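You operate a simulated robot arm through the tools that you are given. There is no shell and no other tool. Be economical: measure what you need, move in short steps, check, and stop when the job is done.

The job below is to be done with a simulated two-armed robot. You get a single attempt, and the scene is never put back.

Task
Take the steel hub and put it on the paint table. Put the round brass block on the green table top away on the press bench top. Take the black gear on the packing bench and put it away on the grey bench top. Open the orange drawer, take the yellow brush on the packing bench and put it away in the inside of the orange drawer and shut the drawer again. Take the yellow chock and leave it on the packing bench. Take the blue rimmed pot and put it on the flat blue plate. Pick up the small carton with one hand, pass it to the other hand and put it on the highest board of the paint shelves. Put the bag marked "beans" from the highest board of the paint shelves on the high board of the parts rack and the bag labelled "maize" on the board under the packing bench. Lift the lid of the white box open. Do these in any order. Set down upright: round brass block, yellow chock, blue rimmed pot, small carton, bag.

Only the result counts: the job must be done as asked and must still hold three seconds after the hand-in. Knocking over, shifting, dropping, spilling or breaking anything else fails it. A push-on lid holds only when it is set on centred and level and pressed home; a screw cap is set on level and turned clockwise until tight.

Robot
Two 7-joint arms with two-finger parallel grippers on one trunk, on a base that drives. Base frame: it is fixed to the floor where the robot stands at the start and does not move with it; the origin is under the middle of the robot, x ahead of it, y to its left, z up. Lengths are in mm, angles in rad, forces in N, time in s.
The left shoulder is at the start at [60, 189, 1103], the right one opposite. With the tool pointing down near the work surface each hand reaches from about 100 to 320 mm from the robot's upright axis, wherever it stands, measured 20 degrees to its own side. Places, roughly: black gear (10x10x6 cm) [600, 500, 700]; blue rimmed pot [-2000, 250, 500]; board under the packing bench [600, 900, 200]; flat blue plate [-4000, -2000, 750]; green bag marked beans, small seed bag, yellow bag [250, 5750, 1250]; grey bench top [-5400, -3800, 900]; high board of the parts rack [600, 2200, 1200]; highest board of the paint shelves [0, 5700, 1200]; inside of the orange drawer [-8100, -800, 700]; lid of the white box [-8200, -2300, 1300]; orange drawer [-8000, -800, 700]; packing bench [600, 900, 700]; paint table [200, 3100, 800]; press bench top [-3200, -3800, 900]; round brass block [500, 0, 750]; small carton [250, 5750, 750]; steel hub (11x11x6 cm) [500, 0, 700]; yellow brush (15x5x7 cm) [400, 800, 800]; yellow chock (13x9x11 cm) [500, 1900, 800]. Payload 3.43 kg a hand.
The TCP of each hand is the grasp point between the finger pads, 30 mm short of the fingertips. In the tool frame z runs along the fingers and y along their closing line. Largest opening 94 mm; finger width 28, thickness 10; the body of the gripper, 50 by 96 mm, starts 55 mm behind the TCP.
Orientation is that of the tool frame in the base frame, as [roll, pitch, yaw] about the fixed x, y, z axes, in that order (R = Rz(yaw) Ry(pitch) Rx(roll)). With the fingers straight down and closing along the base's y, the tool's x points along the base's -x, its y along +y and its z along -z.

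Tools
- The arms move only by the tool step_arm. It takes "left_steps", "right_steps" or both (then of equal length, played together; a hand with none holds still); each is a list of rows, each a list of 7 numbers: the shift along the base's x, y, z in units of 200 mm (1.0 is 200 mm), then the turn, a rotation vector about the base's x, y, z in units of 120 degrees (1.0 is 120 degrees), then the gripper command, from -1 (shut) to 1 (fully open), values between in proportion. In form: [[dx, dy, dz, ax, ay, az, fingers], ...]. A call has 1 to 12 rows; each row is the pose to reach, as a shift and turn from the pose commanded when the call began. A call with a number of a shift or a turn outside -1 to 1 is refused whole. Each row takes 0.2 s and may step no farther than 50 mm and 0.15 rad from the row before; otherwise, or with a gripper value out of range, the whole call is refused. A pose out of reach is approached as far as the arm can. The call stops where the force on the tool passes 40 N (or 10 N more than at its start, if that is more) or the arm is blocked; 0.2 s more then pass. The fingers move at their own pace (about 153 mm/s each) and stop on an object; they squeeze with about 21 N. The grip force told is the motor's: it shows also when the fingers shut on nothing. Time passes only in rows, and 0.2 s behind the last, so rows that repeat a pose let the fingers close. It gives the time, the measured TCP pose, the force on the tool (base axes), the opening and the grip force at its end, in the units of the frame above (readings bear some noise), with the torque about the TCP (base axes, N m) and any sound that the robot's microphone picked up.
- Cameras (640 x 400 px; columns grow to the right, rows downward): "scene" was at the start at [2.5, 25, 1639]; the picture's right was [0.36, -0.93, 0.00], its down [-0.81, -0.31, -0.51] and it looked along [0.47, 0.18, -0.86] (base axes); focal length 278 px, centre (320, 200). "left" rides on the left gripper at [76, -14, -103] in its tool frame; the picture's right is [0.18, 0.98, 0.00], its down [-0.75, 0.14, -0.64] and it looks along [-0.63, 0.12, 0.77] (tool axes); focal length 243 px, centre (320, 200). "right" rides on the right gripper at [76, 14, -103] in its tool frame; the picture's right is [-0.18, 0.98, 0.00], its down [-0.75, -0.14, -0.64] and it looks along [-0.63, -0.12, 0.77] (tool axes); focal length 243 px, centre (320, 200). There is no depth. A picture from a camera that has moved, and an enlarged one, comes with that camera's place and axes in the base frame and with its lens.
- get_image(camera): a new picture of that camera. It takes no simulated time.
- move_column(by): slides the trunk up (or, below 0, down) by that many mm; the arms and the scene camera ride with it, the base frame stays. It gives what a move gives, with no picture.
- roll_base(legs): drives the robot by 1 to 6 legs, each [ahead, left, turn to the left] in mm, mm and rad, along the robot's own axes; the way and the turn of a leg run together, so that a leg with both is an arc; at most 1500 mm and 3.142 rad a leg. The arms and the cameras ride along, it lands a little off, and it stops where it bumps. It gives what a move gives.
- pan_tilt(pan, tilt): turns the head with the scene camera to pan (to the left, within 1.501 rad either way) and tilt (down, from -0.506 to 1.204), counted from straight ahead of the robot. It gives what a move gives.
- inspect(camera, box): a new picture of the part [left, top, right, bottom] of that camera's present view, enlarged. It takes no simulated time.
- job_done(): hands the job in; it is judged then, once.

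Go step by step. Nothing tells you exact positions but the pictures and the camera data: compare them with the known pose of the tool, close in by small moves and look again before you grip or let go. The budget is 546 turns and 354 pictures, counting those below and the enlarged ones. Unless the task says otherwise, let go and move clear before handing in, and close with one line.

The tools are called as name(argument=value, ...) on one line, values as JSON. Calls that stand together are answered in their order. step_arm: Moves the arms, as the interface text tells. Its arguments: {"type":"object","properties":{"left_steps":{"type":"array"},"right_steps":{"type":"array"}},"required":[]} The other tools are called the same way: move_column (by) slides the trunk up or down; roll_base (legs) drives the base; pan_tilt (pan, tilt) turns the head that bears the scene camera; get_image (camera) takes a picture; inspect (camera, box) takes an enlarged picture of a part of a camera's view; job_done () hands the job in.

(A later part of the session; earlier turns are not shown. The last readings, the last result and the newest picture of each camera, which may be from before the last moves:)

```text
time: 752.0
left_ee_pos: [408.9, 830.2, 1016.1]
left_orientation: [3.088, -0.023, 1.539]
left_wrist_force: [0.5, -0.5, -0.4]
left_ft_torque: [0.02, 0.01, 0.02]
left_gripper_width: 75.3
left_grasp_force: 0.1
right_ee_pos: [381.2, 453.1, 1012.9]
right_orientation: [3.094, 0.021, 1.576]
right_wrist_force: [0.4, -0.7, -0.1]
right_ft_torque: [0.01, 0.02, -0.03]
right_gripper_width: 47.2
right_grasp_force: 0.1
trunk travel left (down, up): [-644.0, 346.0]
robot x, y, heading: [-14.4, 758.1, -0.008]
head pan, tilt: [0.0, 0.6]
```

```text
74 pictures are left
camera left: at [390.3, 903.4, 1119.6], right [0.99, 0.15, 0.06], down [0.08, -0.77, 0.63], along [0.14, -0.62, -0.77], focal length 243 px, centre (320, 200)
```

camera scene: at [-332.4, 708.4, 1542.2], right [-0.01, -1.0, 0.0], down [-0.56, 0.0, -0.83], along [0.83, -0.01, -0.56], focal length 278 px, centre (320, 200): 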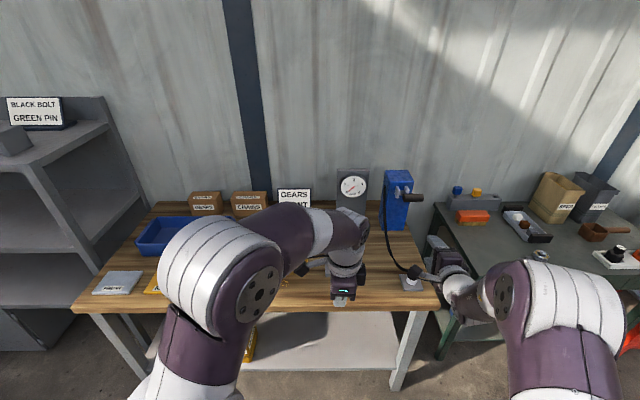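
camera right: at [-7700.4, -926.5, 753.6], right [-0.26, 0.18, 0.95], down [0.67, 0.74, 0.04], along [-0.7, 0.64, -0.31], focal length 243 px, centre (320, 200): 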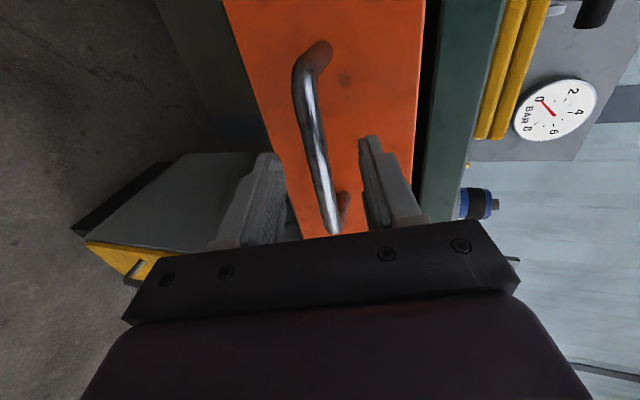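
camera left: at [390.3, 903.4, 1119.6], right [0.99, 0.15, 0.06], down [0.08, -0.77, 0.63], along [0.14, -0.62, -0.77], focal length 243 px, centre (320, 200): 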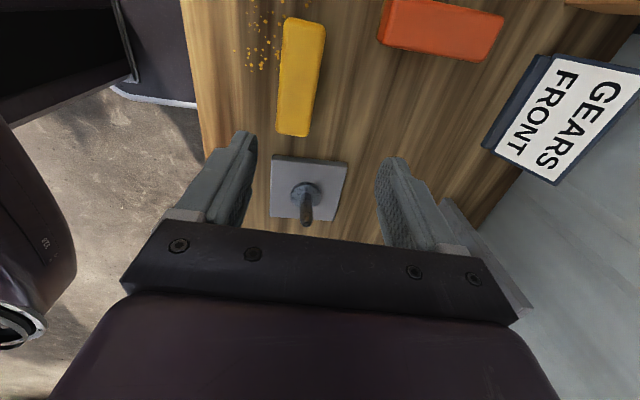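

step_arm(left_steps=[[-0.03, -0.02, -0.2, 0, 0, 0, 0.6], [-0.06, -0.04, -0.4, 0, 0, 0, 0.6], [-0.06, -0.04, -0.6, 0, 0, 0, 0.6], [-0.06, -0.04, -0.8, 0, 0, 0, 0.6], [-0.06, -0.04, -0.95, 0, 0, 0, 0.6], [-0.06, -0.04, -0.95, 0, 0, 0, 0.6]])

get_image(camera="left")

```text
time: 753.4
left_ee_pos: [396.0, 823.0, 825.9]
left_orientation: [3.088, -0.024, 1.541]
left_wrist_force: [-0.5, 0.8, -0.1]
left_ft_torque: [-0.02, 0.0, -0.02]
left_gripper_width: 75.1
left_grasp_force: 0.1
right_ee_pos: [381.6, 454.1, 1013.0]
right_orientation: [3.094, 0.023, 1.575]
right_wrist_force: [-0.8, -0.7, 0.3]
right_ft_torque: [-0.04, 0.0, 0.02]
right_gripper_width: 46.9
right_grasp_force: 0.0
trunk travel left (down, up): [-644.0, 346.0]
robot x, y, heading: [-10.5, 757.1, -0.004]
head pan, tilt: [0.0, 0.6]
```

```text
73 pictures are left
camera left: at [379.4, 896.8, 929.4], right [0.99, 0.15, 0.06], down [0.08, -0.77, 0.63], along [0.14, -0.62, -0.77], focal length 243 px, centre (320, 200)
```

left: 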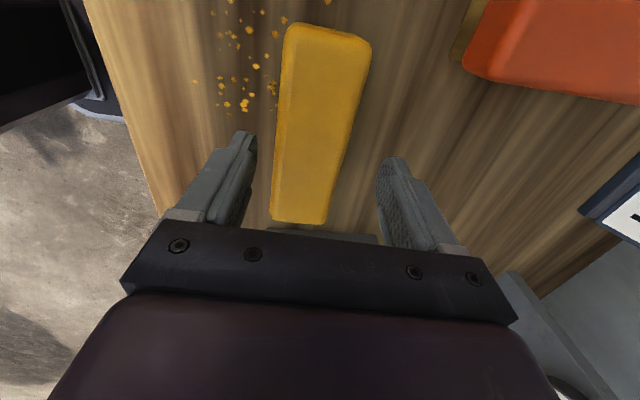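

step_arm(left_steps=[[-0.012, -0.01, -0.15, 0, 0, 0, 0.6], [-0.012, -0.01, -0.3, 0, 0, 0, 0.6], [-0.012, -0.01, -0.37, 0, 0, 0, 0.6], [-0.012, -0.01, -0.37, 0, 0, 0, -1], [-0.012, -0.01, -0.37, 0, 0, 0, -1], [-0.012, -0.01, -0.37, 0, 0, 0, -1], [-0.012, -0.01, -0.3, 0, 0, 0, -1], [-0.012, -0.01, -0.1, 0, 0, 0, -1], [-0.012, -0.01, 0.1, 0, 0, 0, -1], [-0.012, -0.01, 0.3, 0, 0, 0, -1], [-0.012, -0.01, 0.3, 0, 0, 0, -1]])

get_image(camera="left")

```text
time: 755.8
left_ee_pos: [392.5, 823.1, 885.3]
left_orientation: [3.089, -0.023, 1.54]
left_wrist_force: [0.2, 0.1, -2.3]
left_ft_torque: [-0.04, 0.0, 0.03]
left_gripper_width: 54.2
left_grasp_force: 21.3
right_ee_pos: [382.5, 453.3, 1011.9]
right_orientation: [3.096, 0.023, 1.575]
right_wrist_force: [0.4, -0.5, -0.1]
right_ft_torque: [-0.01, 0.02, -0.02]
right_gripper_width: 46.9
right_grasp_force: 0.1
trunk travel left (down, up): [-644.0, 346.0]
robot x, y, heading: [-9.0, 756.6, -0.003]
head pan, tilt: [0.0, 0.6]
```

```text
72 pictures are left
camera left: at [375.3, 894.8, 988.4], right [0.99, 0.15, 0.06], down [0.08, -0.77, 0.63], along [0.14, -0.62, -0.77], focal length 243 px, centre (320, 200)
```

left: 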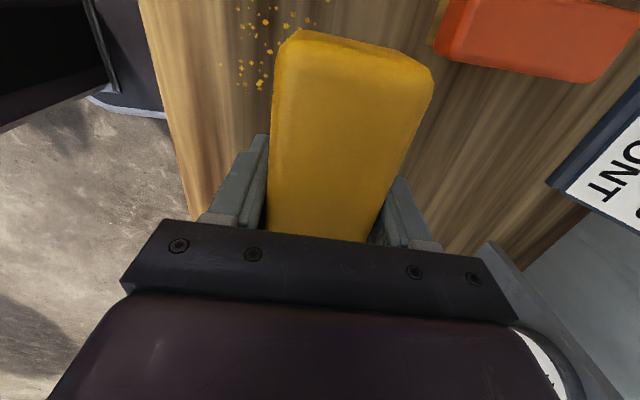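

Brush held. Now the pot: I back off, turn around and approach the red machine's side shelf.

roll_base(legs=[[-450, 0, 0], [0, 0, 3.1415], [650, 800, 0]])

pan_tilt(pan=-0.3, tilt=0.7)

get_image(camera="scene")

```text
time: 770.9
left_ee_pos: [-1475.0, -169.4, 883.6]
left_orientation: [3.087, -0.024, -1.552]
left_wrist_force: [0.8, -0.6, -1.3]
left_ft_torque: [0.02, -0.02, -0.01]
left_gripper_width: 54.1
left_grasp_force: 21.1
right_ee_pos: [-1484.5, 197.5, 1012.5]
right_orientation: [3.093, 0.023, -1.516]
right_wrist_force: [-0.5, 0.4, 0.5]
right_ft_torque: [0.02, 0.01, -0.01]
right_gripper_width: 47.3
right_grasp_force: 0.0
trunk travel left (down, up): [-644.0, 346.0]
robot x, y, heading: [-1074.9, -84.5, -3.102]
head pan, tilt: [0.0, 0.6]
```

```text
time: 771.7
left_ee_pos: [-1475.1, -169.8, 884.3]
left_orientation: [3.087, -0.023, -1.551]
left_wrist_force: [-0.1, -1.0, -1.3]
left_ft_torque: [-0.01, 0.0, 0.0]
left_gripper_width: 54.4
left_grasp_force: 20.5
right_ee_pos: [-1484.4, 199.1, 1012.9]
right_orientation: [3.094, 0.023, -1.515]
right_wrist_force: [0.2, 0.9, 0.3]
right_ft_torque: [-0.01, 0.03, -0.01]
right_gripper_width: 46.9
right_grasp_force: 0.0
trunk travel left (down, up): [-644.0, 346.0]
robot x, y, heading: [-1075.1, -83.2, -3.097]
head pan, tilt: [-0.3, 0.7]
```

```text
71 pictures are left
camera scene: at [-1098.7, -58.7, 1533.6], right [0.25, 0.97, 0.0], down [0.62, -0.16, -0.77], along [-0.74, 0.19, -0.64], focal length 278 px, centre (320, 200)
```

scene: 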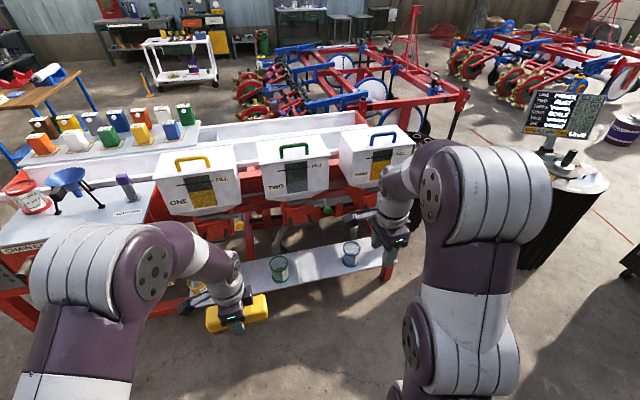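

inspect(camera="scene", box=[250, 220, 410, 310])

get_image(camera="right")

```text
4.00 times, centred on (330, 265) of scene
camera zoom: at [-1098.7, -58.7, 1533.6], right [0.25, 0.97, 0.0], down [0.62, -0.16, -0.77], along [-0.74, 0.19, -0.64], focal length 1113 px, centre (280, -60)
```

zoom: 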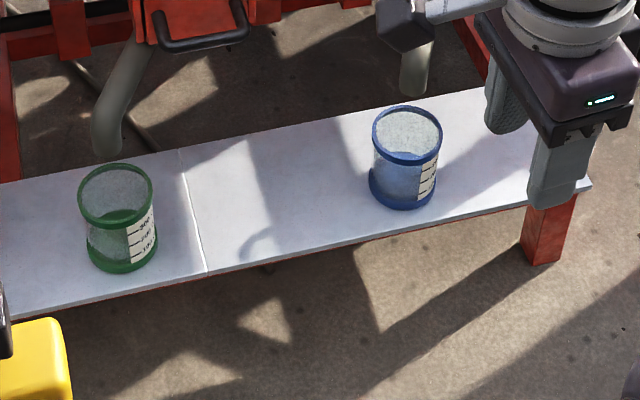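

```text
69 pictures are left
camera right: at [-1489.2, 119.3, 1113.7], right [-0.99, 0.13, 0.05], down [0.13, 0.75, 0.65], along [0.05, 0.65, -0.76], focal length 243 px, centre (320, 200)
```

right: 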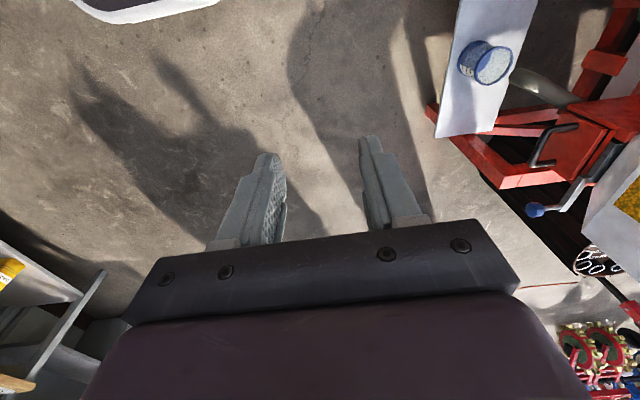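

The blue-rimmed pot (rim ≈ 76 mm wide) is near (−1844, 280), rim z≈574. I retract the left hand with the brush, move in and lower the trunk.

step_arm(left_steps=[[0.15, 0, 0.1, 0, 0, 0, -1], [0.3, 0, 0.2, 0, 0, 0, -1], [0.45, 0.02, 0.3, 0, 0, 0, -1], [0.55, 0.04, 0.3, 0, 0, 0, -1], [0.55, 0.04, 0.3, 0, 0, 0, -1]], right_steps=[[0, 0, 0, 0, 0, 0, 1], [0, 0, 0, 0, 0, 0, 1], [0, 0, 0, 0, 0, 0, 1], [0, 0, 0, 0, 0, 0, 1], [0, 0, 0, 0, 0, 0, 1]])

roll_base(legs=[[345, -95, -0.04]])

move_column(by=-300)

get_image(camera="right")

get_image(camera="scene")

```text
time: 772.9
left_ee_pos: [-1365.3, -160.8, 943.6]
left_orientation: [3.088, -0.024, -1.55]
left_wrist_force: [0.7, -0.9, -2.2]
left_ft_torque: [0.0, 0.0, -0.01]
left_gripper_width: 54.0
left_grasp_force: 20.8
right_ee_pos: [-1484.9, 199.0, 1012.9]
right_orientation: [3.095, 0.024, -1.516]
right_wrist_force: [0.5, 0.7, 0.2]
right_ft_torque: [-0.01, 0.0, 0.01]
right_gripper_width: 94.3
right_grasp_force: 0.1
trunk travel left (down, up): [-644.0, 346.0]
robot x, y, heading: [-1076.8, -81.9, -3.094]
head pan, tilt: [-0.3, 0.7]
```

```text
time: 775.2
left_ee_pos: [-1717.6, -65.3, 944.8]
left_orientation: [3.088, -0.021, -1.59]
left_wrist_force: [-0.1, -0.3, -1.3]
left_ft_torque: [-0.02, -0.04, -0.01]
left_gripper_width: 54.0
left_grasp_force: 21.2
right_ee_pos: [-1821.9, 297.9, 1012.1]
right_orientation: [3.095, 0.022, -1.553]
right_wrist_force: [-0.1, 0.4, -1.8]
right_ft_torque: [0.01, -0.01, -0.03]
right_gripper_width: 94.3
right_grasp_force: 0.1
trunk travel left (down, up): [-644.0, 346.0]
robot x, y, heading: [-1421.0, 1.4, -3.134]
head pan, tilt: [-0.3, 0.7]
```

```text
time: 778.2
left_ee_pos: [-1716.3, -65.7, 644.7]
left_orientation: [3.088, -0.022, -1.59]
left_wrist_force: [-0.4, 0.6, -1.7]
left_ft_torque: [0.0, 0.02, -0.01]
left_gripper_width: 54.0
left_grasp_force: 21.1
right_ee_pos: [-1821.7, 298.6, 712.8]
right_orientation: [3.093, 0.023, -1.555]
right_wrist_force: [0.2, 0.6, -0.5]
right_ft_torque: [0.03, -0.01, 0.01]
right_gripper_width: 94.1
right_grasp_force: 0.1
trunk travel left (down, up): [-344.0, 646.0]
robot x, y, heading: [-1423.7, 1.0, -3.137]
head pan, tilt: [-0.3, 0.7]
```

```text
68 pictures are left
camera right: at [-1830.1, 220.0, 813.8], right [-0.98, 0.17, 0.05], down [0.16, 0.74, 0.65], along [0.07, 0.65, -0.76], focal length 243 px, centre (320, 200)
```

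right: 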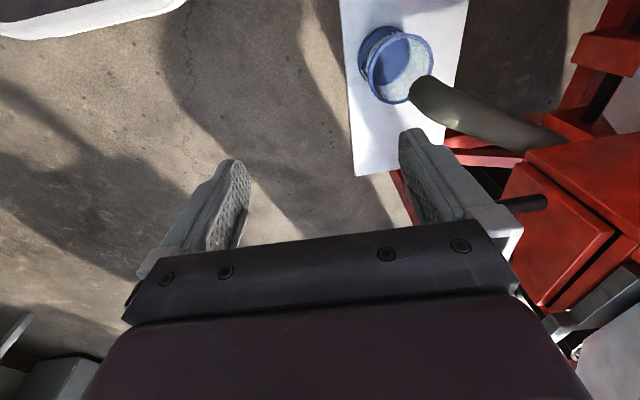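

```text
67 pictures are left
camera scene: at [-1446.7, 27.3, 1233.6], right [0.29, 0.96, 0.0], down [0.62, -0.19, -0.76], along [-0.73, 0.22, -0.64], focal length 278 px, centre (320, 200)
```

scene: 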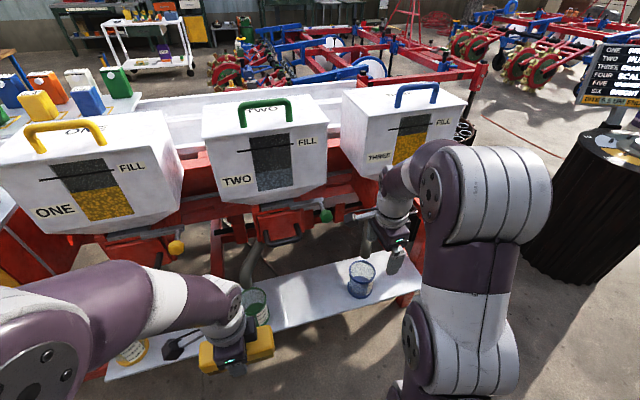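

inspect(camera="right", box=[330, 0, 530, 180])

```text
2.22 times, centred on (430, 90) of right
camera zoom: at [-1830.1, 220.0, 813.8], right [-0.98, 0.17, 0.05], down [0.16, 0.74, 0.65], along [0.07, 0.65, -0.76], focal length 539 px, centre (76, 444)
```

zoom: 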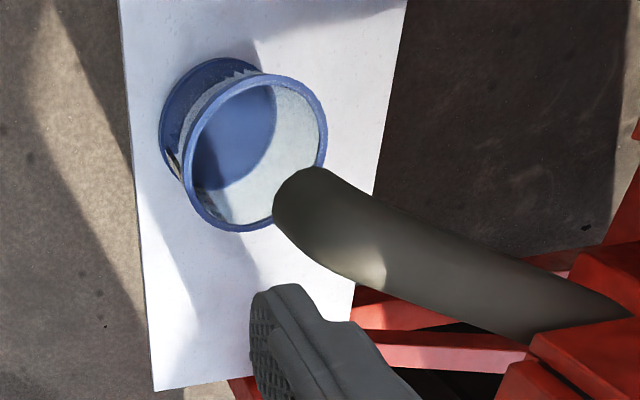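

The machine's grey tube ends right beside the pot (toward −x,+y). I rotate the hand 45° so the fingers straddle away from the tube, move above and look again.

step_arm(right_steps=[[-0.05, -0.05, 0, 0, 0, 0.065, 1], [-0.1, -0.1, 0, 0, 0, 0.13, 1], [-0.15, -0.15, 0, 0, 0, 0.195, 1], [-0.2, -0.15, 0, 0, 0, 0.26, 1], [-0.25, -0.15, 0, 0, 0, 0.325, 1], [-0.3, -0.15, 0, 0, 0, 0.38, 1], [-0.3, -0.15, 0, 0, 0, 0.38, 1]])

get_image(camera="right")

```text
time: 779.8
left_ee_pos: [-1716.3, -65.9, 644.5]
left_orientation: [3.088, -0.022, -1.589]
left_wrist_force: [0.1, 0.1, -0.8]
left_ft_torque: [0.02, -0.02, -0.03]
left_gripper_width: 54.2
left_grasp_force: 21.0
right_ee_pos: [-1882.9, 268.7, 712.1]
right_orientation: [3.095, 0.023, -0.755]
right_wrist_force: [-0.3, 0.2, 0.0]
right_ft_torque: [0.0, -0.02, 0.01]
right_gripper_width: 93.7
right_grasp_force: 0.0
trunk travel left (down, up): [-344.0, 646.0]
robot x, y, heading: [-1425.4, -1.5, -3.134]
head pan, tilt: [-0.3, 0.7]
```

```text
65 pictures are left
camera right: at [-1831.2, 207.8, 812.9], right [-0.81, -0.59, 0.05], down [-0.42, 0.63, 0.65], along [-0.42, 0.5, -0.76], focal length 243 px, centre (320, 200)
```

right: 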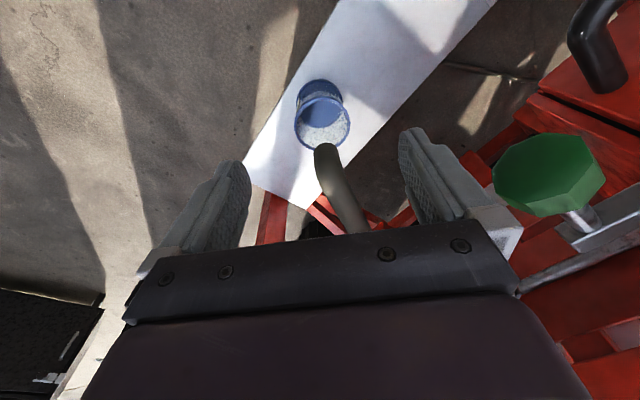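

step_arm(right_steps=[[-0.02, 0.01, -0.1, 0.03, 0.032, 0, 1], [-0.04, 0.02, -0.25, 0.06, 0.064, 0, 1], [-0.06, 0.03, -0.4, 0.1, 0.105, 0, 1], [-0.08, 0.04, -0.55, 0.131, 0.137, 0, 1], [-0.09, 0.05, -0.62, 0.131, 0.137, 0, 1], [-0.09, 0.05, -0.62, 0.131, 0.137, 0, 1]])

get_image(camera="right")

```text
time: 781.2
left_ee_pos: [-1716.0, -64.7, 645.3]
left_orientation: [3.087, -0.022, -1.589]
left_wrist_force: [-0.4, 1.0, -1.1]
left_ft_torque: [-0.01, -0.02, 0.0]
left_gripper_width: 53.9
left_grasp_force: 21.0
right_ee_pos: [-1901.3, 279.1, 586.9]
right_orientation: [3.097, 0.42, -0.758]
right_wrist_force: [0.3, 0.6, 0.9]
right_ft_torque: [0.02, -0.04, -0.01]
right_gripper_width: 94.0
right_grasp_force: 0.1
trunk travel left (down, up): [-344.0, 646.0]
robot x, y, heading: [-1427.7, -0.6, -3.136]
head pan, tilt: [-0.3, 0.7]
```

```text
64 pictures are left
camera right: at [-1825.7, 195.6, 649.8], right [-0.78, -0.61, 0.12], down [-0.19, 0.42, 0.89], along [-0.59, 0.67, -0.45], focal length 243 px, centre (320, 200)
```

right: 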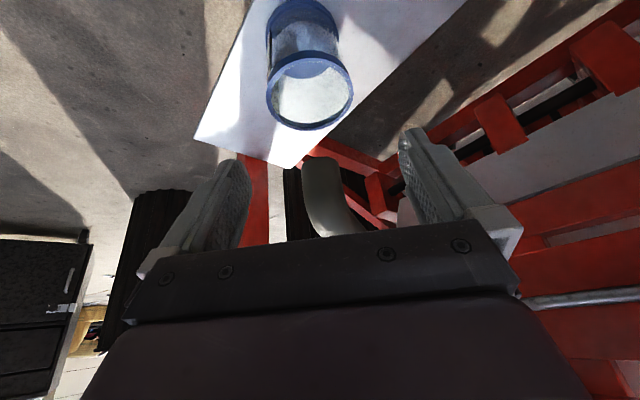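

inspect(camera="right", box=[240, 0, 400, 140])

```text
2.86 times, centred on (320, 70) of right
camera zoom: at [-1825.7, 195.6, 649.8], right [-0.78, -0.61, 0.12], down [-0.19, 0.42, 0.89], along [-0.59, 0.67, -0.45], focal length 693 px, centre (320, 571)
```

zoom: 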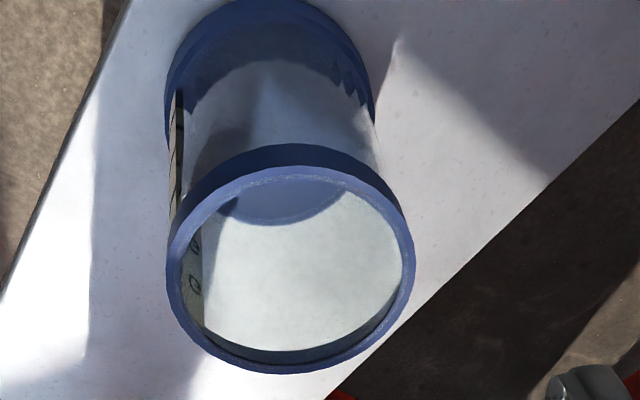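

Rim centre is about 10 mm off the hand axis; I shift and advance 70 mm, then re-check.

step_arm(right_steps=[[0.05, 0.005, 0, 0, 0, 0, 1], [-0.005, 0.045, -0.16, 0, 0, 0, 1], [-0.065, 0.092, -0.32, 0, 0, 0, 1], [-0.065, 0.092, -0.32, 0, 0, 0, 1]])

get_image(camera="right")

```text
time: 782.2
left_ee_pos: [-1717.3, -65.3, 646.0]
left_orientation: [3.087, -0.023, -1.588]
left_wrist_force: [0.3, 0.0, -1.9]
left_ft_torque: [-0.04, 0.01, 0.02]
left_gripper_width: 54.1
left_grasp_force: 20.5
right_ee_pos: [-1912.8, 298.7, 524.0]
right_orientation: [3.096, 0.419, -0.756]
right_wrist_force: [0.1, -0.3, 0.4]
right_ft_torque: [-0.02, 0.02, -0.02]
right_gripper_width: 94.2
right_grasp_force: 0.1
trunk travel left (down, up): [-344.0, 646.0]
robot x, y, heading: [-1427.2, -2.1, -3.131]
head pan, tilt: [-0.3, 0.7]
```

```text
62 pictures are left
camera right: at [-1838.9, 214.7, 587.5], right [-0.78, -0.61, 0.12], down [-0.2, 0.42, 0.89], along [-0.59, 0.67, -0.45], focal length 243 px, centre (320, 200)
```

right: 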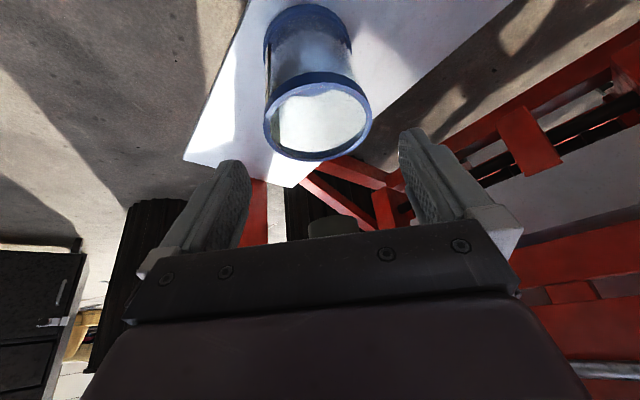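

Aligned within ~1 mm (rim ≈ 86 mm, opening 94). I advance 100 mm along the finger axis.

step_arm(right_steps=[[-0.04, 0.03, -0.112, 0, 0, 0, 1], [-0.08, 0.06, -0.225, 0, 0, 0, 1], [-0.12, 0.09, -0.335, 0, 0, 0, 1], [-0.145, 0.11, -0.405, 0, 0, 0, 1], [-0.163, 0.125, -0.455, 0, 0, 0, 1], [-0.163, 0.125, -0.455, 0, 0, 0, 1]])

get_image(camera="right")

```text
time: 782.7
left_ee_pos: [-1717.0, -65.2, 644.7]
left_orientation: [3.087, -0.022, -1.588]
left_wrist_force: [-0.6, -0.2, -1.3]
left_ft_torque: [0.0, -0.02, 0.03]
left_gripper_width: 54.3
left_grasp_force: 21.0
right_ee_pos: [-1924.0, 304.5, 494.1]
right_orientation: [3.101, 0.422, -0.755]
right_wrist_force: [7.1, -5.0, 4.8]
right_ft_torque: [0.5, 0.53, -0.02]
right_gripper_width: 94.0
right_grasp_force: 0.0
trunk travel left (down, up): [-344.0, 646.0]
robot x, y, heading: [-1423.3, 2.3, -3.137]
head pan, tilt: [-0.3, 0.7]
stopped in row 2 (right hand): the force on the tool passed its limit (the readings are from after the stop); the commanded pose is now the measured one
```

```text
61 pictures are left
camera right: at [-1848.9, 220.8, 557.3], right [-0.78, -0.61, 0.11], down [-0.2, 0.42, 0.89], along [-0.59, 0.67, -0.45], focal length 243 px, centre (320, 200)
```

right: 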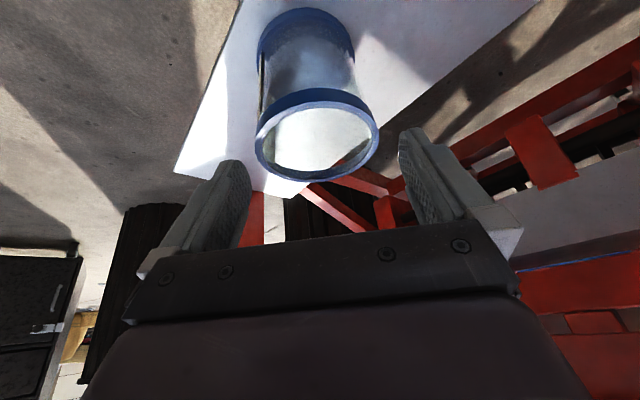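

The tube touches the palm. I back off and tilt the hand ~47° so the palm stays clear of the tube.

step_arm(right_steps=[[0.08, -0.07, 0.05, 0, 0, 0, 1], [0.16, -0.15, 0.05, 0.03, 0.033, 0, 1], [0.19, -0.19, 0.03, 0.065, 0.071, 0, 1], [0.19, -0.19, 0.0, 0.1, 0.108, 0, 1], [0.19, -0.19, 0.0, 0.129, 0.141, 0, 1], [0.19, -0.19, 0.0, 0.129, 0.141, 0, 1]])

get_image(camera="right")

```text
time: 784.1
left_ee_pos: [-1716.4, -64.3, 644.9]
left_orientation: [3.088, -0.024, -1.588]
left_wrist_force: [0.6, 0.1, -1.4]
left_ft_torque: [0.0, 0.03, 0.01]
left_gripper_width: 54.2
left_grasp_force: 21.0
right_ee_pos: [-1886.3, 269.0, 493.8]
right_orientation: [3.09, 0.823, -0.762]
right_wrist_force: [0.3, 0.3, -0.5]
right_ft_torque: [-0.02, 0.01, 0.0]
right_gripper_width: 94.0
right_grasp_force: 0.2
trunk travel left (down, up): [-344.0, 646.0]
robot x, y, heading: [-1425.6, -2.0, -3.134]
head pan, tilt: [-0.3, 0.7]
```

```text
60 pictures are left
camera right: at [-1799.4, 173.1, 508.3], right [-0.74, -0.65, 0.17], down [0.09, 0.16, 0.98], along [-0.67, 0.74, -0.06], focal length 243 px, centre (320, 200)
```

right: 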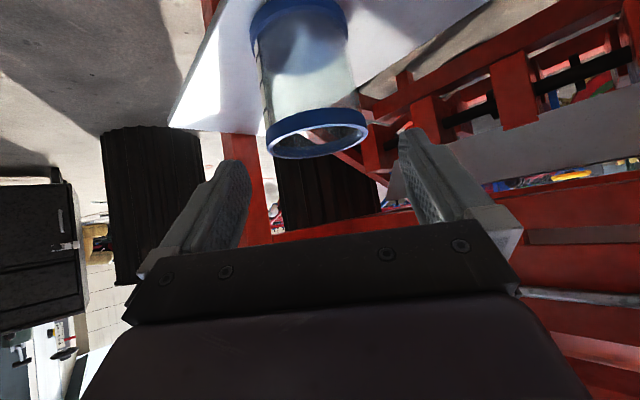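

Nearly aligned; shift 4 mm and advance along the axis.

step_arm(right_steps=[[0.016, 0.015, 0, 0, 0, 0, 1], [-0.055, 0.073, -0.085, 0, 0, 0, 1], [-0.125, 0.132, -0.17, 0, 0, 0, 1], [-0.195, 0.19, -0.255, 0, 0, 0, 1], [-0.265, 0.248, -0.34, 0, 0, 0, 1], [-0.265, 0.248, -0.34, 0, 0, 0, 1]])

get_image(camera="right")

```text
time: 785.5
left_ee_pos: [-1717.3, -65.2, 644.5]
left_orientation: [3.09, -0.022, -1.587]
left_wrist_force: [-0.4, 0.4, -1.8]
left_ft_torque: [0.01, -0.02, -0.01]
left_gripper_width: 53.7
left_grasp_force: 20.6
right_ee_pos: [-1939.3, 317.8, 423.4]
right_orientation: [3.09, 0.821, -0.763]
right_wrist_force: [-0.3, 0.0, -0.7]
right_ft_torque: [-0.03, 0.01, -0.01]
right_gripper_width: 94.1
right_grasp_force: 0.1
trunk travel left (down, up): [-344.0, 646.0]
robot x, y, heading: [-1426.3, 2.9, -3.136]
head pan, tilt: [-0.3, 0.7]
```

```text
59 pictures are left
camera right: at [-1853.2, 223.3, 438.2], right [-0.74, -0.65, 0.17], down [0.08, 0.16, 0.98], along [-0.67, 0.74, -0.06], focal length 243 px, centre (320, 200)
```

right: 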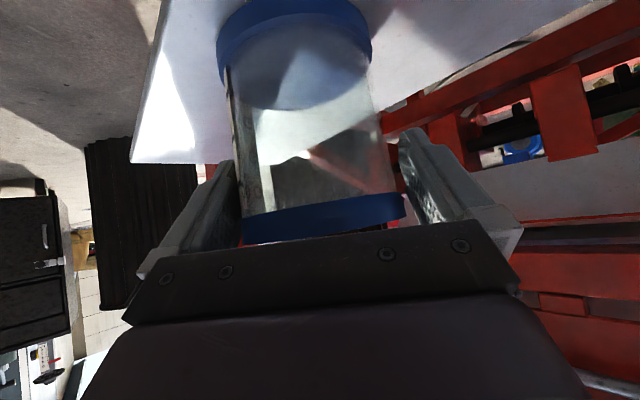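

The pot is between the fingers. Close, lift 8 mm, draw away from the tube, then lift.

step_arm(right_steps=[[0, 0, 0, 0, 0, 0, -1], [0, 0, 0, 0, 0, 0, -1], [0, 0, 0, 0, 0, 0, -1], [0, 0, 0.04, 0, 0, 0, -1], [0.12, -0.1, 0.04, 0, 0, 0, -1], [0.25, -0.2, 0.05, 0, 0, 0, -1], [0.38, -0.3, 0.1, 0, 0, 0, -1], [0.45, -0.35, 0.25, 0, 0, 0, -1], [0.5, -0.4, 0.45, 0, 0, 0, -1], [0.5, -0.4, 0.6, 0, 0, 0, -1], [0.5, -0.4, 0.6, 0, 0, 0, -1]])

get_image(camera="right")

```text
time: 787.9
left_ee_pos: [-1717.0, -65.0, 645.2]
left_orientation: [3.09, -0.024, -1.588]
left_wrist_force: [-0.4, -0.5, -1.3]
left_ft_torque: [0.0, 0.0, -0.03]
left_gripper_width: 54.2
left_grasp_force: 21.2
right_ee_pos: [-1839.7, 239.1, 546.4]
right_orientation: [3.09, 0.818, -0.763]
right_wrist_force: [0.6, 0.3, -1.0]
right_ft_torque: [-0.04, -0.01, -0.01]
right_gripper_width: 87.5
right_grasp_force: 20.4
trunk travel left (down, up): [-344.0, 646.0]
robot x, y, heading: [-1426.8, 1.3, -3.135]
head pan, tilt: [-0.3, 0.7]
```

```text
58 pictures are left
camera right: at [-1753.1, 143.6, 560.8], right [-0.74, -0.65, 0.17], down [0.08, 0.16, 0.98], along [-0.67, 0.74, -0.06], focal length 243 px, centre (320, 200)
```

right: 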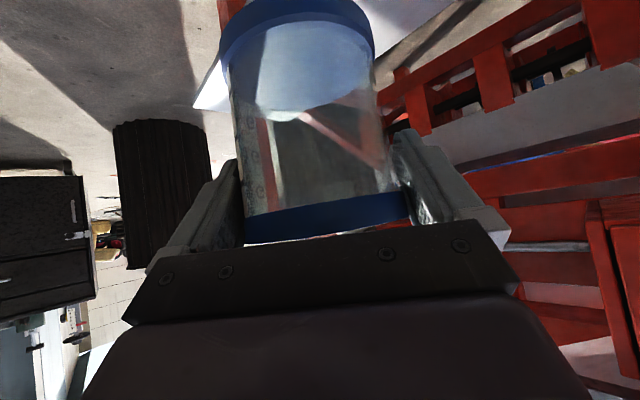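

Pot held. I back away, raise the trunk, and take the route south then west to the table with the blue plate.

roll_base(legs=[[-320, 0, 0]])

move_column(by=330)

roll_base(legs=[[0, 1400, 0], [0, 1350, 0], [1400, 0, 0], [1350, 0, 0], [0, 0, -1.571]])

pan_tilt(pan=0, tilt=0.55)

get_image(camera="scene")

```text
time: 790.0
left_ee_pos: [-1399.8, -63.2, 645.3]
left_orientation: [3.09, -0.022, -1.587]
left_wrist_force: [-0.2, -0.3, -1.4]
left_ft_torque: [0.0, 0.01, 0.0]
left_gripper_width: 54.0
left_grasp_force: 20.9
right_ee_pos: [-1522.0, 240.2, 544.8]
right_orientation: [3.09, 0.82, -0.761]
right_wrist_force: [0.9, 0.6, -0.5]
right_ft_torque: [-0.02, 0.02, 0.0]
right_gripper_width: 87.4
right_grasp_force: 21.0
trunk travel left (down, up): [-344.0, 646.0]
robot x, y, heading: [-1107.8, 2.7, -3.133]
head pan, tilt: [-0.3, 0.7]
```

```text
time: 793.3
left_ee_pos: [-1399.0, -63.5, 975.1]
left_orientation: [3.09, -0.025, -1.588]
left_wrist_force: [-1.0, 0.1, -1.9]
left_ft_torque: [0.01, -0.01, -0.04]
left_gripper_width: 54.1
left_grasp_force: 20.7
right_ee_pos: [-1523.9, 240.3, 875.6]
right_orientation: [3.09, 0.823, -0.759]
right_wrist_force: [-0.7, -0.7, 0.5]
right_ft_torque: [-0.02, -0.01, 0.01]
right_gripper_width: 87.4
right_grasp_force: 21.0
trunk travel left (down, up): [-674.0, 316.0]
robot x, y, heading: [-1106.1, 4.1, -3.134]
head pan, tilt: [-0.3, 0.7]
```

```text
time: 823.5
left_ee_pos: [-3904.3, -2462.0, 973.3]
left_orientation: [3.089, -0.023, 3.107]
left_wrist_force: [-0.4, -0.8, -1.6]
left_ft_torque: [0.02, 0.02, 0.03]
left_gripper_width: 54.2
left_grasp_force: 20.8
right_ee_pos: [-3598.7, -2343.3, 874.7]
right_orientation: [3.089, 0.821, -2.348]
right_wrist_force: [0.6, 0.6, -1.0]
right_ft_torque: [-0.04, -0.01, -0.04]
right_gripper_width: 86.4
right_grasp_force: 20.7
trunk travel left (down, up): [-674.0, 316.0]
robot x, y, heading: [-3842.7, -2754.9, 1.558]
head pan, tilt: [-0.3, 0.7]
```

```text
time: 824.2
left_ee_pos: [-3902.4, -2460.3, 973.8]
left_orientation: [3.089, -0.022, 3.108]
left_wrist_force: [-0.1, -0.1, -1.0]
left_ft_torque: [0.01, 0.02, 0.0]
left_gripper_width: 54.1
left_grasp_force: 20.5
right_ee_pos: [-3599.4, -2343.4, 876.4]
right_orientation: [3.088, 0.819, -2.348]
right_wrist_force: [1.3, -0.2, -0.6]
right_ft_torque: [-0.01, 0.02, -0.02]
right_gripper_width: 86.5
right_grasp_force: 20.9
trunk travel left (down, up): [-674.0, 316.0]
robot x, y, heading: [-3837.0, -2752.8, 1.562]
head pan, tilt: [0.0, 0.55]
```

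```text
57 pictures are left
camera scene: at [-3841.6, -2722.7, 1576.7], right [1.0, -0.01, 0.0], down [-0.01, -0.52, -0.85], along [0.01, 0.85, -0.52], focal length 278 px, centre (320, 200)
```

scene: 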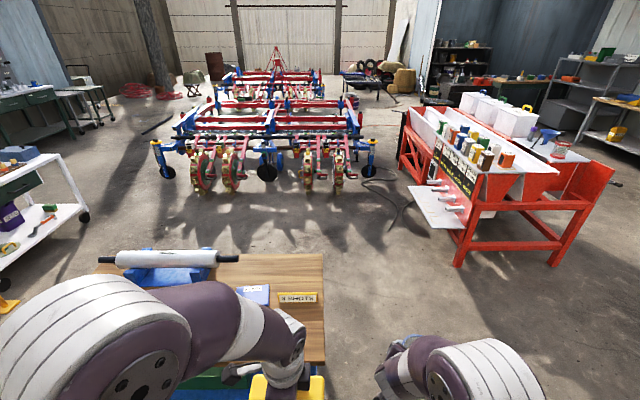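

The blue plate is at about (−4096, −2038). I shift left and approach with the pot.

move_column(by=60)

roll_base(legs=[[0, 500, 0.008], [215, 0, 0]])

get_image(camera="scene")

get_image(camera="right")

```text
time: 825.2
left_ee_pos: [-3902.8, -2461.1, 1033.1]
left_orientation: [3.089, -0.023, 3.11]
left_wrist_force: [-1.4, -0.3, -2.0]
left_ft_torque: [0.03, -0.01, 0.03]
left_gripper_width: 54.4
left_grasp_force: 20.9
right_ee_pos: [-3599.1, -2343.2, 935.6]
right_orientation: [3.089, 0.82, -2.349]
right_wrist_force: [0.7, 0.5, -1.1]
right_ft_torque: [-0.05, 0.0, 0.0]
right_gripper_width: 86.3
right_grasp_force: 21.1
trunk travel left (down, up): [-734.0, 256.0]
robot x, y, heading: [-3842.3, -2756.5, 1.561]
head pan, tilt: [0.0, 0.55]
```

```text
time: 829.5
left_ee_pos: [-4412.1, -2243.5, 1034.3]
left_orientation: [3.091, -0.022, 3.115]
left_wrist_force: [0.1, 0.2, -1.7]
left_ft_torque: [0.02, 0.0, 0.01]
left_gripper_width: 54.1
left_grasp_force: 21.0
right_ee_pos: [-4108.5, -2124.2, 936.8]
right_orientation: [3.088, 0.82, -2.342]
right_wrist_force: [0.0, 0.9, -1.3]
right_ft_torque: [-0.01, -0.01, 0.02]
right_gripper_width: 86.3
right_grasp_force: 21.0
trunk travel left (down, up): [-734.0, 256.0]
robot x, y, heading: [-4352.8, -2534.7, 1.569]
head pan, tilt: [0.0, 0.55]
```

```text
56 pictures are left
camera scene: at [-4348.7, -2506.0, 1636.7], right [1.0, 0.0, 0.0], down [0.0, -0.52, -0.85], along [0.0, 0.85, -0.52], focal length 278 px, centre (320, 200)
```

scene: 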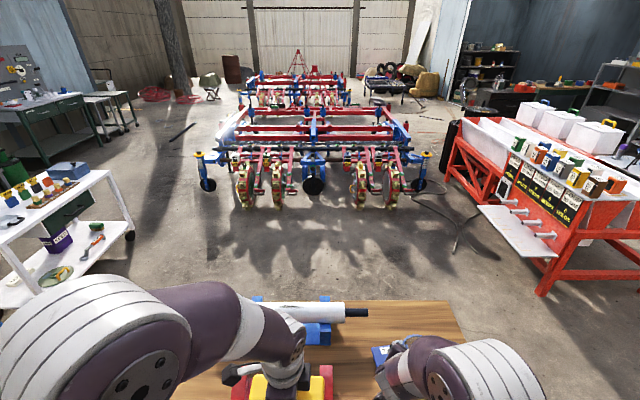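

```text
55 pictures are left
camera right: at [-4203.8, -2209.4, 950.5], right [-0.64, 0.75, 0.17], down [0.16, -0.09, 0.98], along [0.75, 0.66, -0.06], focal length 243 px, centre (320, 200)
```

right: 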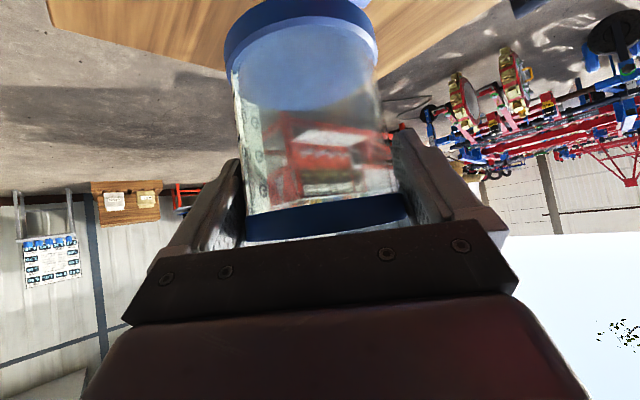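

pan_tilt(pan=-0.3, tilt=0.95)

get_image(camera="scene")

```text
time: 830.4
left_ee_pos: [-4413.0, -2245.8, 1034.7]
left_orientation: [3.086, -0.024, 3.115]
left_wrist_force: [0.2, -0.2, -0.7]
left_ft_torque: [0.0, -0.01, 0.02]
left_gripper_width: 54.0
left_grasp_force: 21.5
right_ee_pos: [-4108.5, -2124.7, 935.8]
right_orientation: [3.088, 0.82, -2.339]
right_wrist_force: [0.0, -1.0, -0.7]
right_ft_torque: [0.01, 0.0, 0.02]
right_gripper_width: 86.4
right_grasp_force: 21.0
trunk travel left (down, up): [-734.0, 256.0]
robot x, y, heading: [-4350.2, -2534.9, 1.571]
head pan, tilt: [-0.3, 0.949]
```

```text
54 pictures are left
camera scene: at [-4327.2, -2527.1, 1603.8], right [0.96, -0.3, 0.0], down [-0.24, -0.78, -0.58], along [0.17, 0.56, -0.81], focal length 278 px, centre (320, 200)
```

scene: 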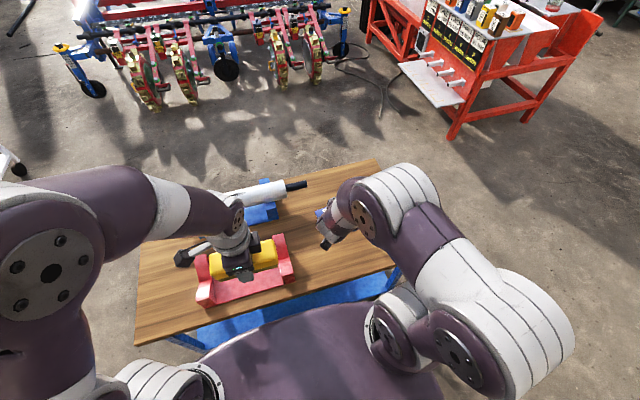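

roll_base(legs=[[42, 0, 0]])

step_arm(right_steps=[[0.02, 0.1, -0.05, 0, 0, 0, -1], [0.04, 0.2, -0.1, 0, 0, 0, -1], [0.04, 0.27, -0.15, 0, 0, 0, -1], [0.04, 0.27, -0.15, 0, 0, 0, -1]])

inspect(camera="scene", box=[260, 140, 420, 260])

get_image(camera="left")

```text
time: 831.2
left_ee_pos: [-4411.6, -2204.1, 1033.8]
left_orientation: [3.088, -0.022, 3.116]
left_wrist_force: [-0.2, -0.7, -1.3]
left_ft_torque: [0.02, 0.0, 0.03]
left_gripper_width: 54.0
left_grasp_force: 20.4
right_ee_pos: [-4108.5, -2084.2, 935.7]
right_orientation: [3.089, 0.822, -2.341]
right_wrist_force: [0.1, -0.1, -0.6]
right_ft_torque: [0.02, 0.02, 0.01]
right_gripper_width: 86.3
right_grasp_force: 21.1
trunk travel left (down, up): [-734.0, 256.0]
robot x, y, heading: [-4348.7, -2494.6, 1.575]
head pan, tilt: [-0.3, 0.949]
```

```text
time: 832.2
left_ee_pos: [-4413.8, -2203.9, 1034.9]
left_orientation: [3.088, -0.023, 3.117]
left_wrist_force: [-1.1, 0.1, -1.7]
left_ft_torque: [0.04, -0.01, 0.0]
left_gripper_width: 54.1
left_grasp_force: 21.5
right_ee_pos: [-4101.2, -2028.4, 905.9]
right_orientation: [3.092, 0.823, -2.339]
right_wrist_force: [-0.3, 0.1, -0.5]
right_ft_torque: [0.0, -0.02, 0.01]
right_gripper_width: 86.3
right_grasp_force: 21.0
trunk travel left (down, up): [-734.0, 256.0]
robot x, y, heading: [-4347.1, -2494.2, 1.572]
head pan, tilt: [-0.3, 0.949]
```

```text
3.33 times, centred on (340, 200) of scene
camera zoom: at [-4327.1, -2485.7, 1603.8], right [0.96, -0.3, 0.0], down [-0.24, -0.78, -0.58], along [0.17, 0.56, -0.81], focal length 928 px, centre (253, 200)
```

zoom: 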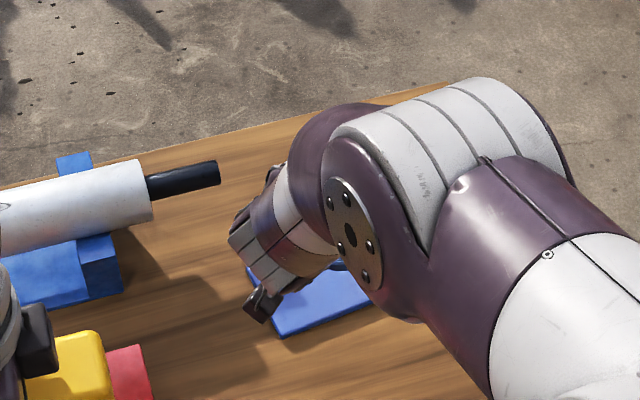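

```text
52 pictures are left
camera left: at [-4486.9, -2222.7, 1138.2], right [-0.16, 0.99, 0.06], down [0.77, 0.09, 0.63], along [0.62, 0.14, -0.77], focal length 243 px, centre (320, 200)
```

left: 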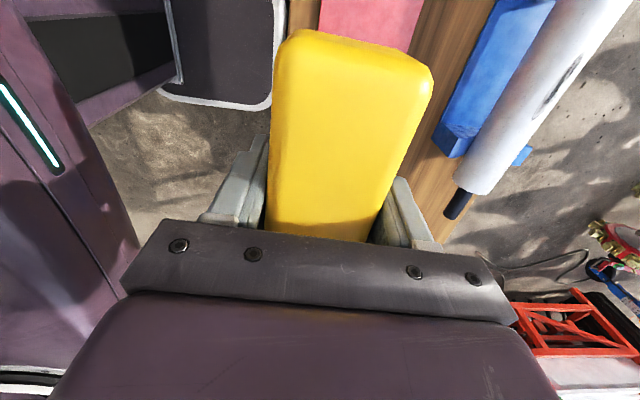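

step_arm(right_steps=[[0.015, -0.045, -0.05, 0, 0, 0, -1], [0.015, -0.045, -0.15, 0, 0, 0, -1], [0.015, -0.045, -0.2, 0, 0, 0, -1], [0.015, -0.045, -0.2, 0, 0, 0, -1]])

get_image(camera="right")

inspect(camera="scene", box=[280, 160, 420, 260])

```text
time: 833.2
left_ee_pos: [-4412.2, -2203.1, 1034.4]
left_orientation: [3.087, -0.022, 3.117]
left_wrist_force: [-1.0, -0.9, -1.2]
left_ft_torque: [-0.04, -0.01, -0.02]
left_gripper_width: 54.2
left_grasp_force: 21.5
right_ee_pos: [-4098.1, -2036.8, 866.7]
right_orientation: [3.09, 0.819, -2.34]
right_wrist_force: [0.0, -0.3, -1.2]
right_ft_torque: [-0.03, 0.01, 0.03]
right_gripper_width: 86.3
right_grasp_force: 21.4
trunk travel left (down, up): [-734.0, 256.0]
robot x, y, heading: [-4348.2, -2497.0, 1.571]
head pan, tilt: [-0.3, 0.949]
```

```text
51 pictures are left
camera right: at [-4192.2, -2121.9, 881.2], right [-0.64, 0.75, 0.17], down [0.16, -0.09, 0.98], along [0.75, 0.66, -0.06], focal length 243 px, centre (320, 200)
```

right: 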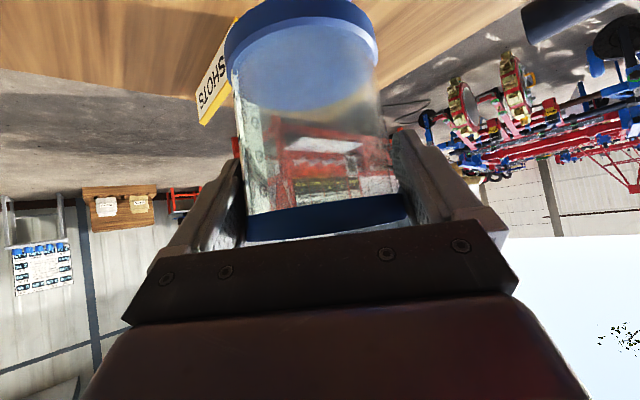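

```text
4.00 times, centred on (350, 210) of scene
camera zoom: at [-4327.1, -2485.0, 1603.8], right [0.96, -0.3, 0.0], down [-0.24, -0.78, -0.58], along [0.17, 0.56, -0.81], focal length 1113 px, centre (200, 160)
```

zoom: 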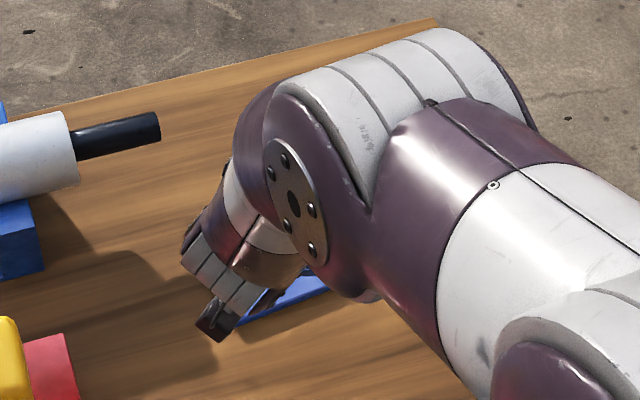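

The pot's base seems just above the plate. Lower very slowly to contact.

step_arm(right_steps=[[0, 0, -0.02, 0, 0, 0, -1], [0, 0, -0.035, 0, 0, 0, -1], [0, 0, -0.05, 0, 0, 0, -1], [0, 0, -0.065, 0, 0, 0, -1], [0, 0, -0.08, 0, 0, 0, -1], [0, 0, -0.095, 0, 0, 0, -1], [0, 0, -0.11, 0, 0, 0, -1], [0, 0, -0.125, 0, 0, 0, -1]])

get_image(camera="right")

```text
time: 835.0
left_ee_pos: [-4413.9, -2203.7, 1034.3]
left_orientation: [3.089, -0.022, 3.117]
left_wrist_force: [0.0, 0.6, -0.7]
left_ft_torque: [-0.03, -0.04, 0.02]
left_gripper_width: 54.2
left_grasp_force: 21.6
right_ee_pos: [-4098.0, -2037.6, 840.8]
right_orientation: [3.089, 0.82, -2.34]
right_wrist_force: [0.1, -1.1, -1.8]
right_ft_torque: [0.0, -0.04, -0.02]
right_gripper_width: 86.4
right_grasp_force: 20.8
trunk travel left (down, up): [-734.0, 256.0]
robot x, y, heading: [-4350.5, -2493.2, 1.571]
head pan, tilt: [-0.3, 0.949]
```

```text
49 pictures are left
camera right: at [-4192.7, -2122.8, 855.4], right [-0.64, 0.75, 0.17], down [0.16, -0.09, 0.98], along [0.75, 0.66, -0.06], focal length 243 px, centre (320, 200)
```

right: 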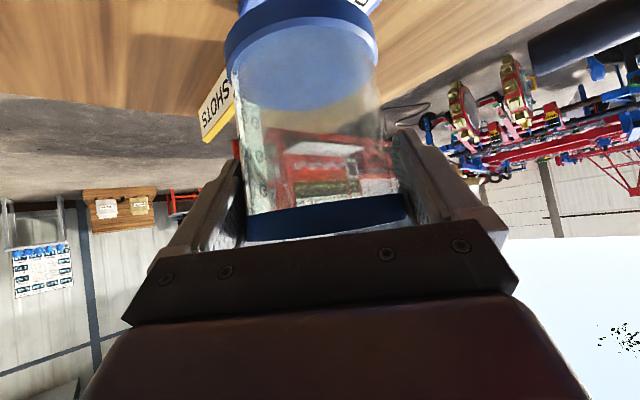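

step_arm(right_steps=[[0, 0, -0.015, 0, 0, 0, -1], [0, 0, -0.03, 0, 0, 0, -1], [0, 0, -0.045, 0, 0, 0, -1], [0, 0, -0.06, 0, 0, 0, -1], [0, 0, -0.075, 0, 0, 0, -1], [0, 0, -0.09, 0, 0, 0, -1], [0, 0, -0.105, 0, 0, 0, -1], [0, 0, -0.12, 0, 0, 0, -1], [0, 0, -0.135, 0, 0, 0, -1], [0, 0, -0.15, 0, 0, 0, -1]])

get_image(camera="right")

```text
time: 837.2
left_ee_pos: [-4413.1, -2202.7, 1035.1]
left_orientation: [3.089, -0.024, 3.118]
left_wrist_force: [0.9, -0.6, -1.4]
left_ft_torque: [-0.01, 0.01, 0.02]
left_gripper_width: 54.0
left_grasp_force: 21.1
right_ee_pos: [-4097.9, -2038.5, 810.3]
right_orientation: [3.09, 0.82, -2.341]
right_wrist_force: [-0.3, 0.0, -0.7]
right_ft_torque: [-0.04, 0.01, 0.0]
right_gripper_width: 86.2
right_grasp_force: 20.7
trunk travel left (down, up): [-734.0, 256.0]
robot x, y, heading: [-4349.8, -2495.4, 1.567]
head pan, tilt: [-0.3, 0.949]
```

```text
48 pictures are left
camera right: at [-4192.8, -2123.3, 825.2], right [-0.64, 0.75, 0.17], down [0.16, -0.09, 0.98], along [0.75, 0.66, -0.06], focal length 243 px, centre (320, 200)
```

right: 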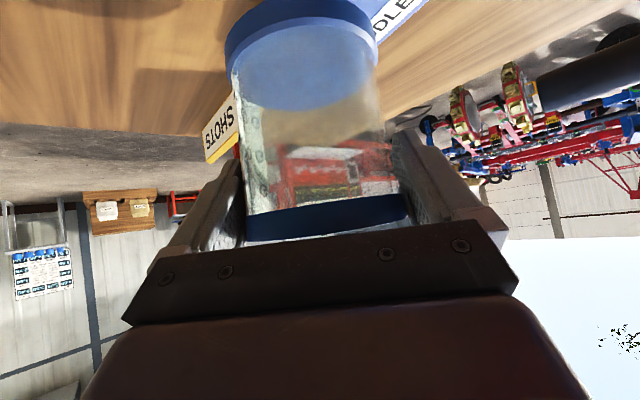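

The plate is farther in than I thought (centre ≈ (−4097, −2008)). I raise, shift +30 mm in y, and lower again.

step_arm(right_steps=[[0, 0, 0.1, 0, 0, 0, -1], [0, 0.07, 0.12, 0, 0, 0, -1], [0, 0.15, 0.12, 0, 0, 0, -1], [0, 0.15, 0.12, 0, 0, 0, -1]])

get_image(camera="right")

```text
time: 838.2
left_ee_pos: [-4413.0, -2203.5, 1035.2]
left_orientation: [3.088, -0.022, 3.119]
left_wrist_force: [0.2, 0.3, -2.7]
left_ft_torque: [-0.01, 0.0, -0.01]
left_gripper_width: 53.9
left_grasp_force: 21.0
right_ee_pos: [-4098.3, -2008.4, 834.0]
right_orientation: [3.089, 0.821, -2.34]
right_wrist_force: [-0.2, 0.4, -1.7]
right_ft_torque: [-0.03, 0.03, -0.02]
right_gripper_width: 86.0
right_grasp_force: 21.0
trunk travel left (down, up): [-734.0, 256.0]
robot x, y, heading: [-4347.5, -2494.1, 1.57]
head pan, tilt: [-0.3, 0.949]
```

```text
47 pictures are left
camera right: at [-4192.9, -2093.4, 850.1], right [-0.64, 0.75, 0.17], down [0.16, -0.09, 0.98], along [0.75, 0.66, -0.06], focal length 243 px, centre (320, 200)
```

right: 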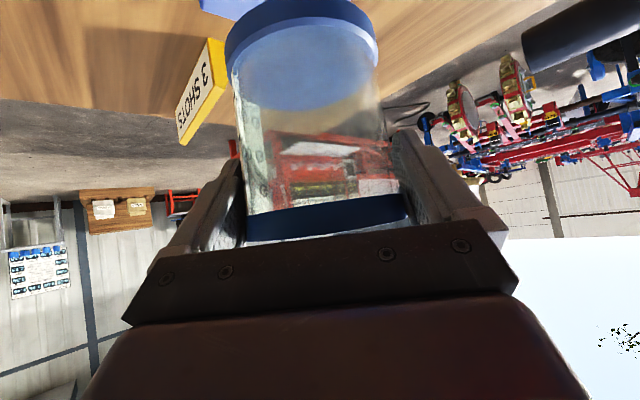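

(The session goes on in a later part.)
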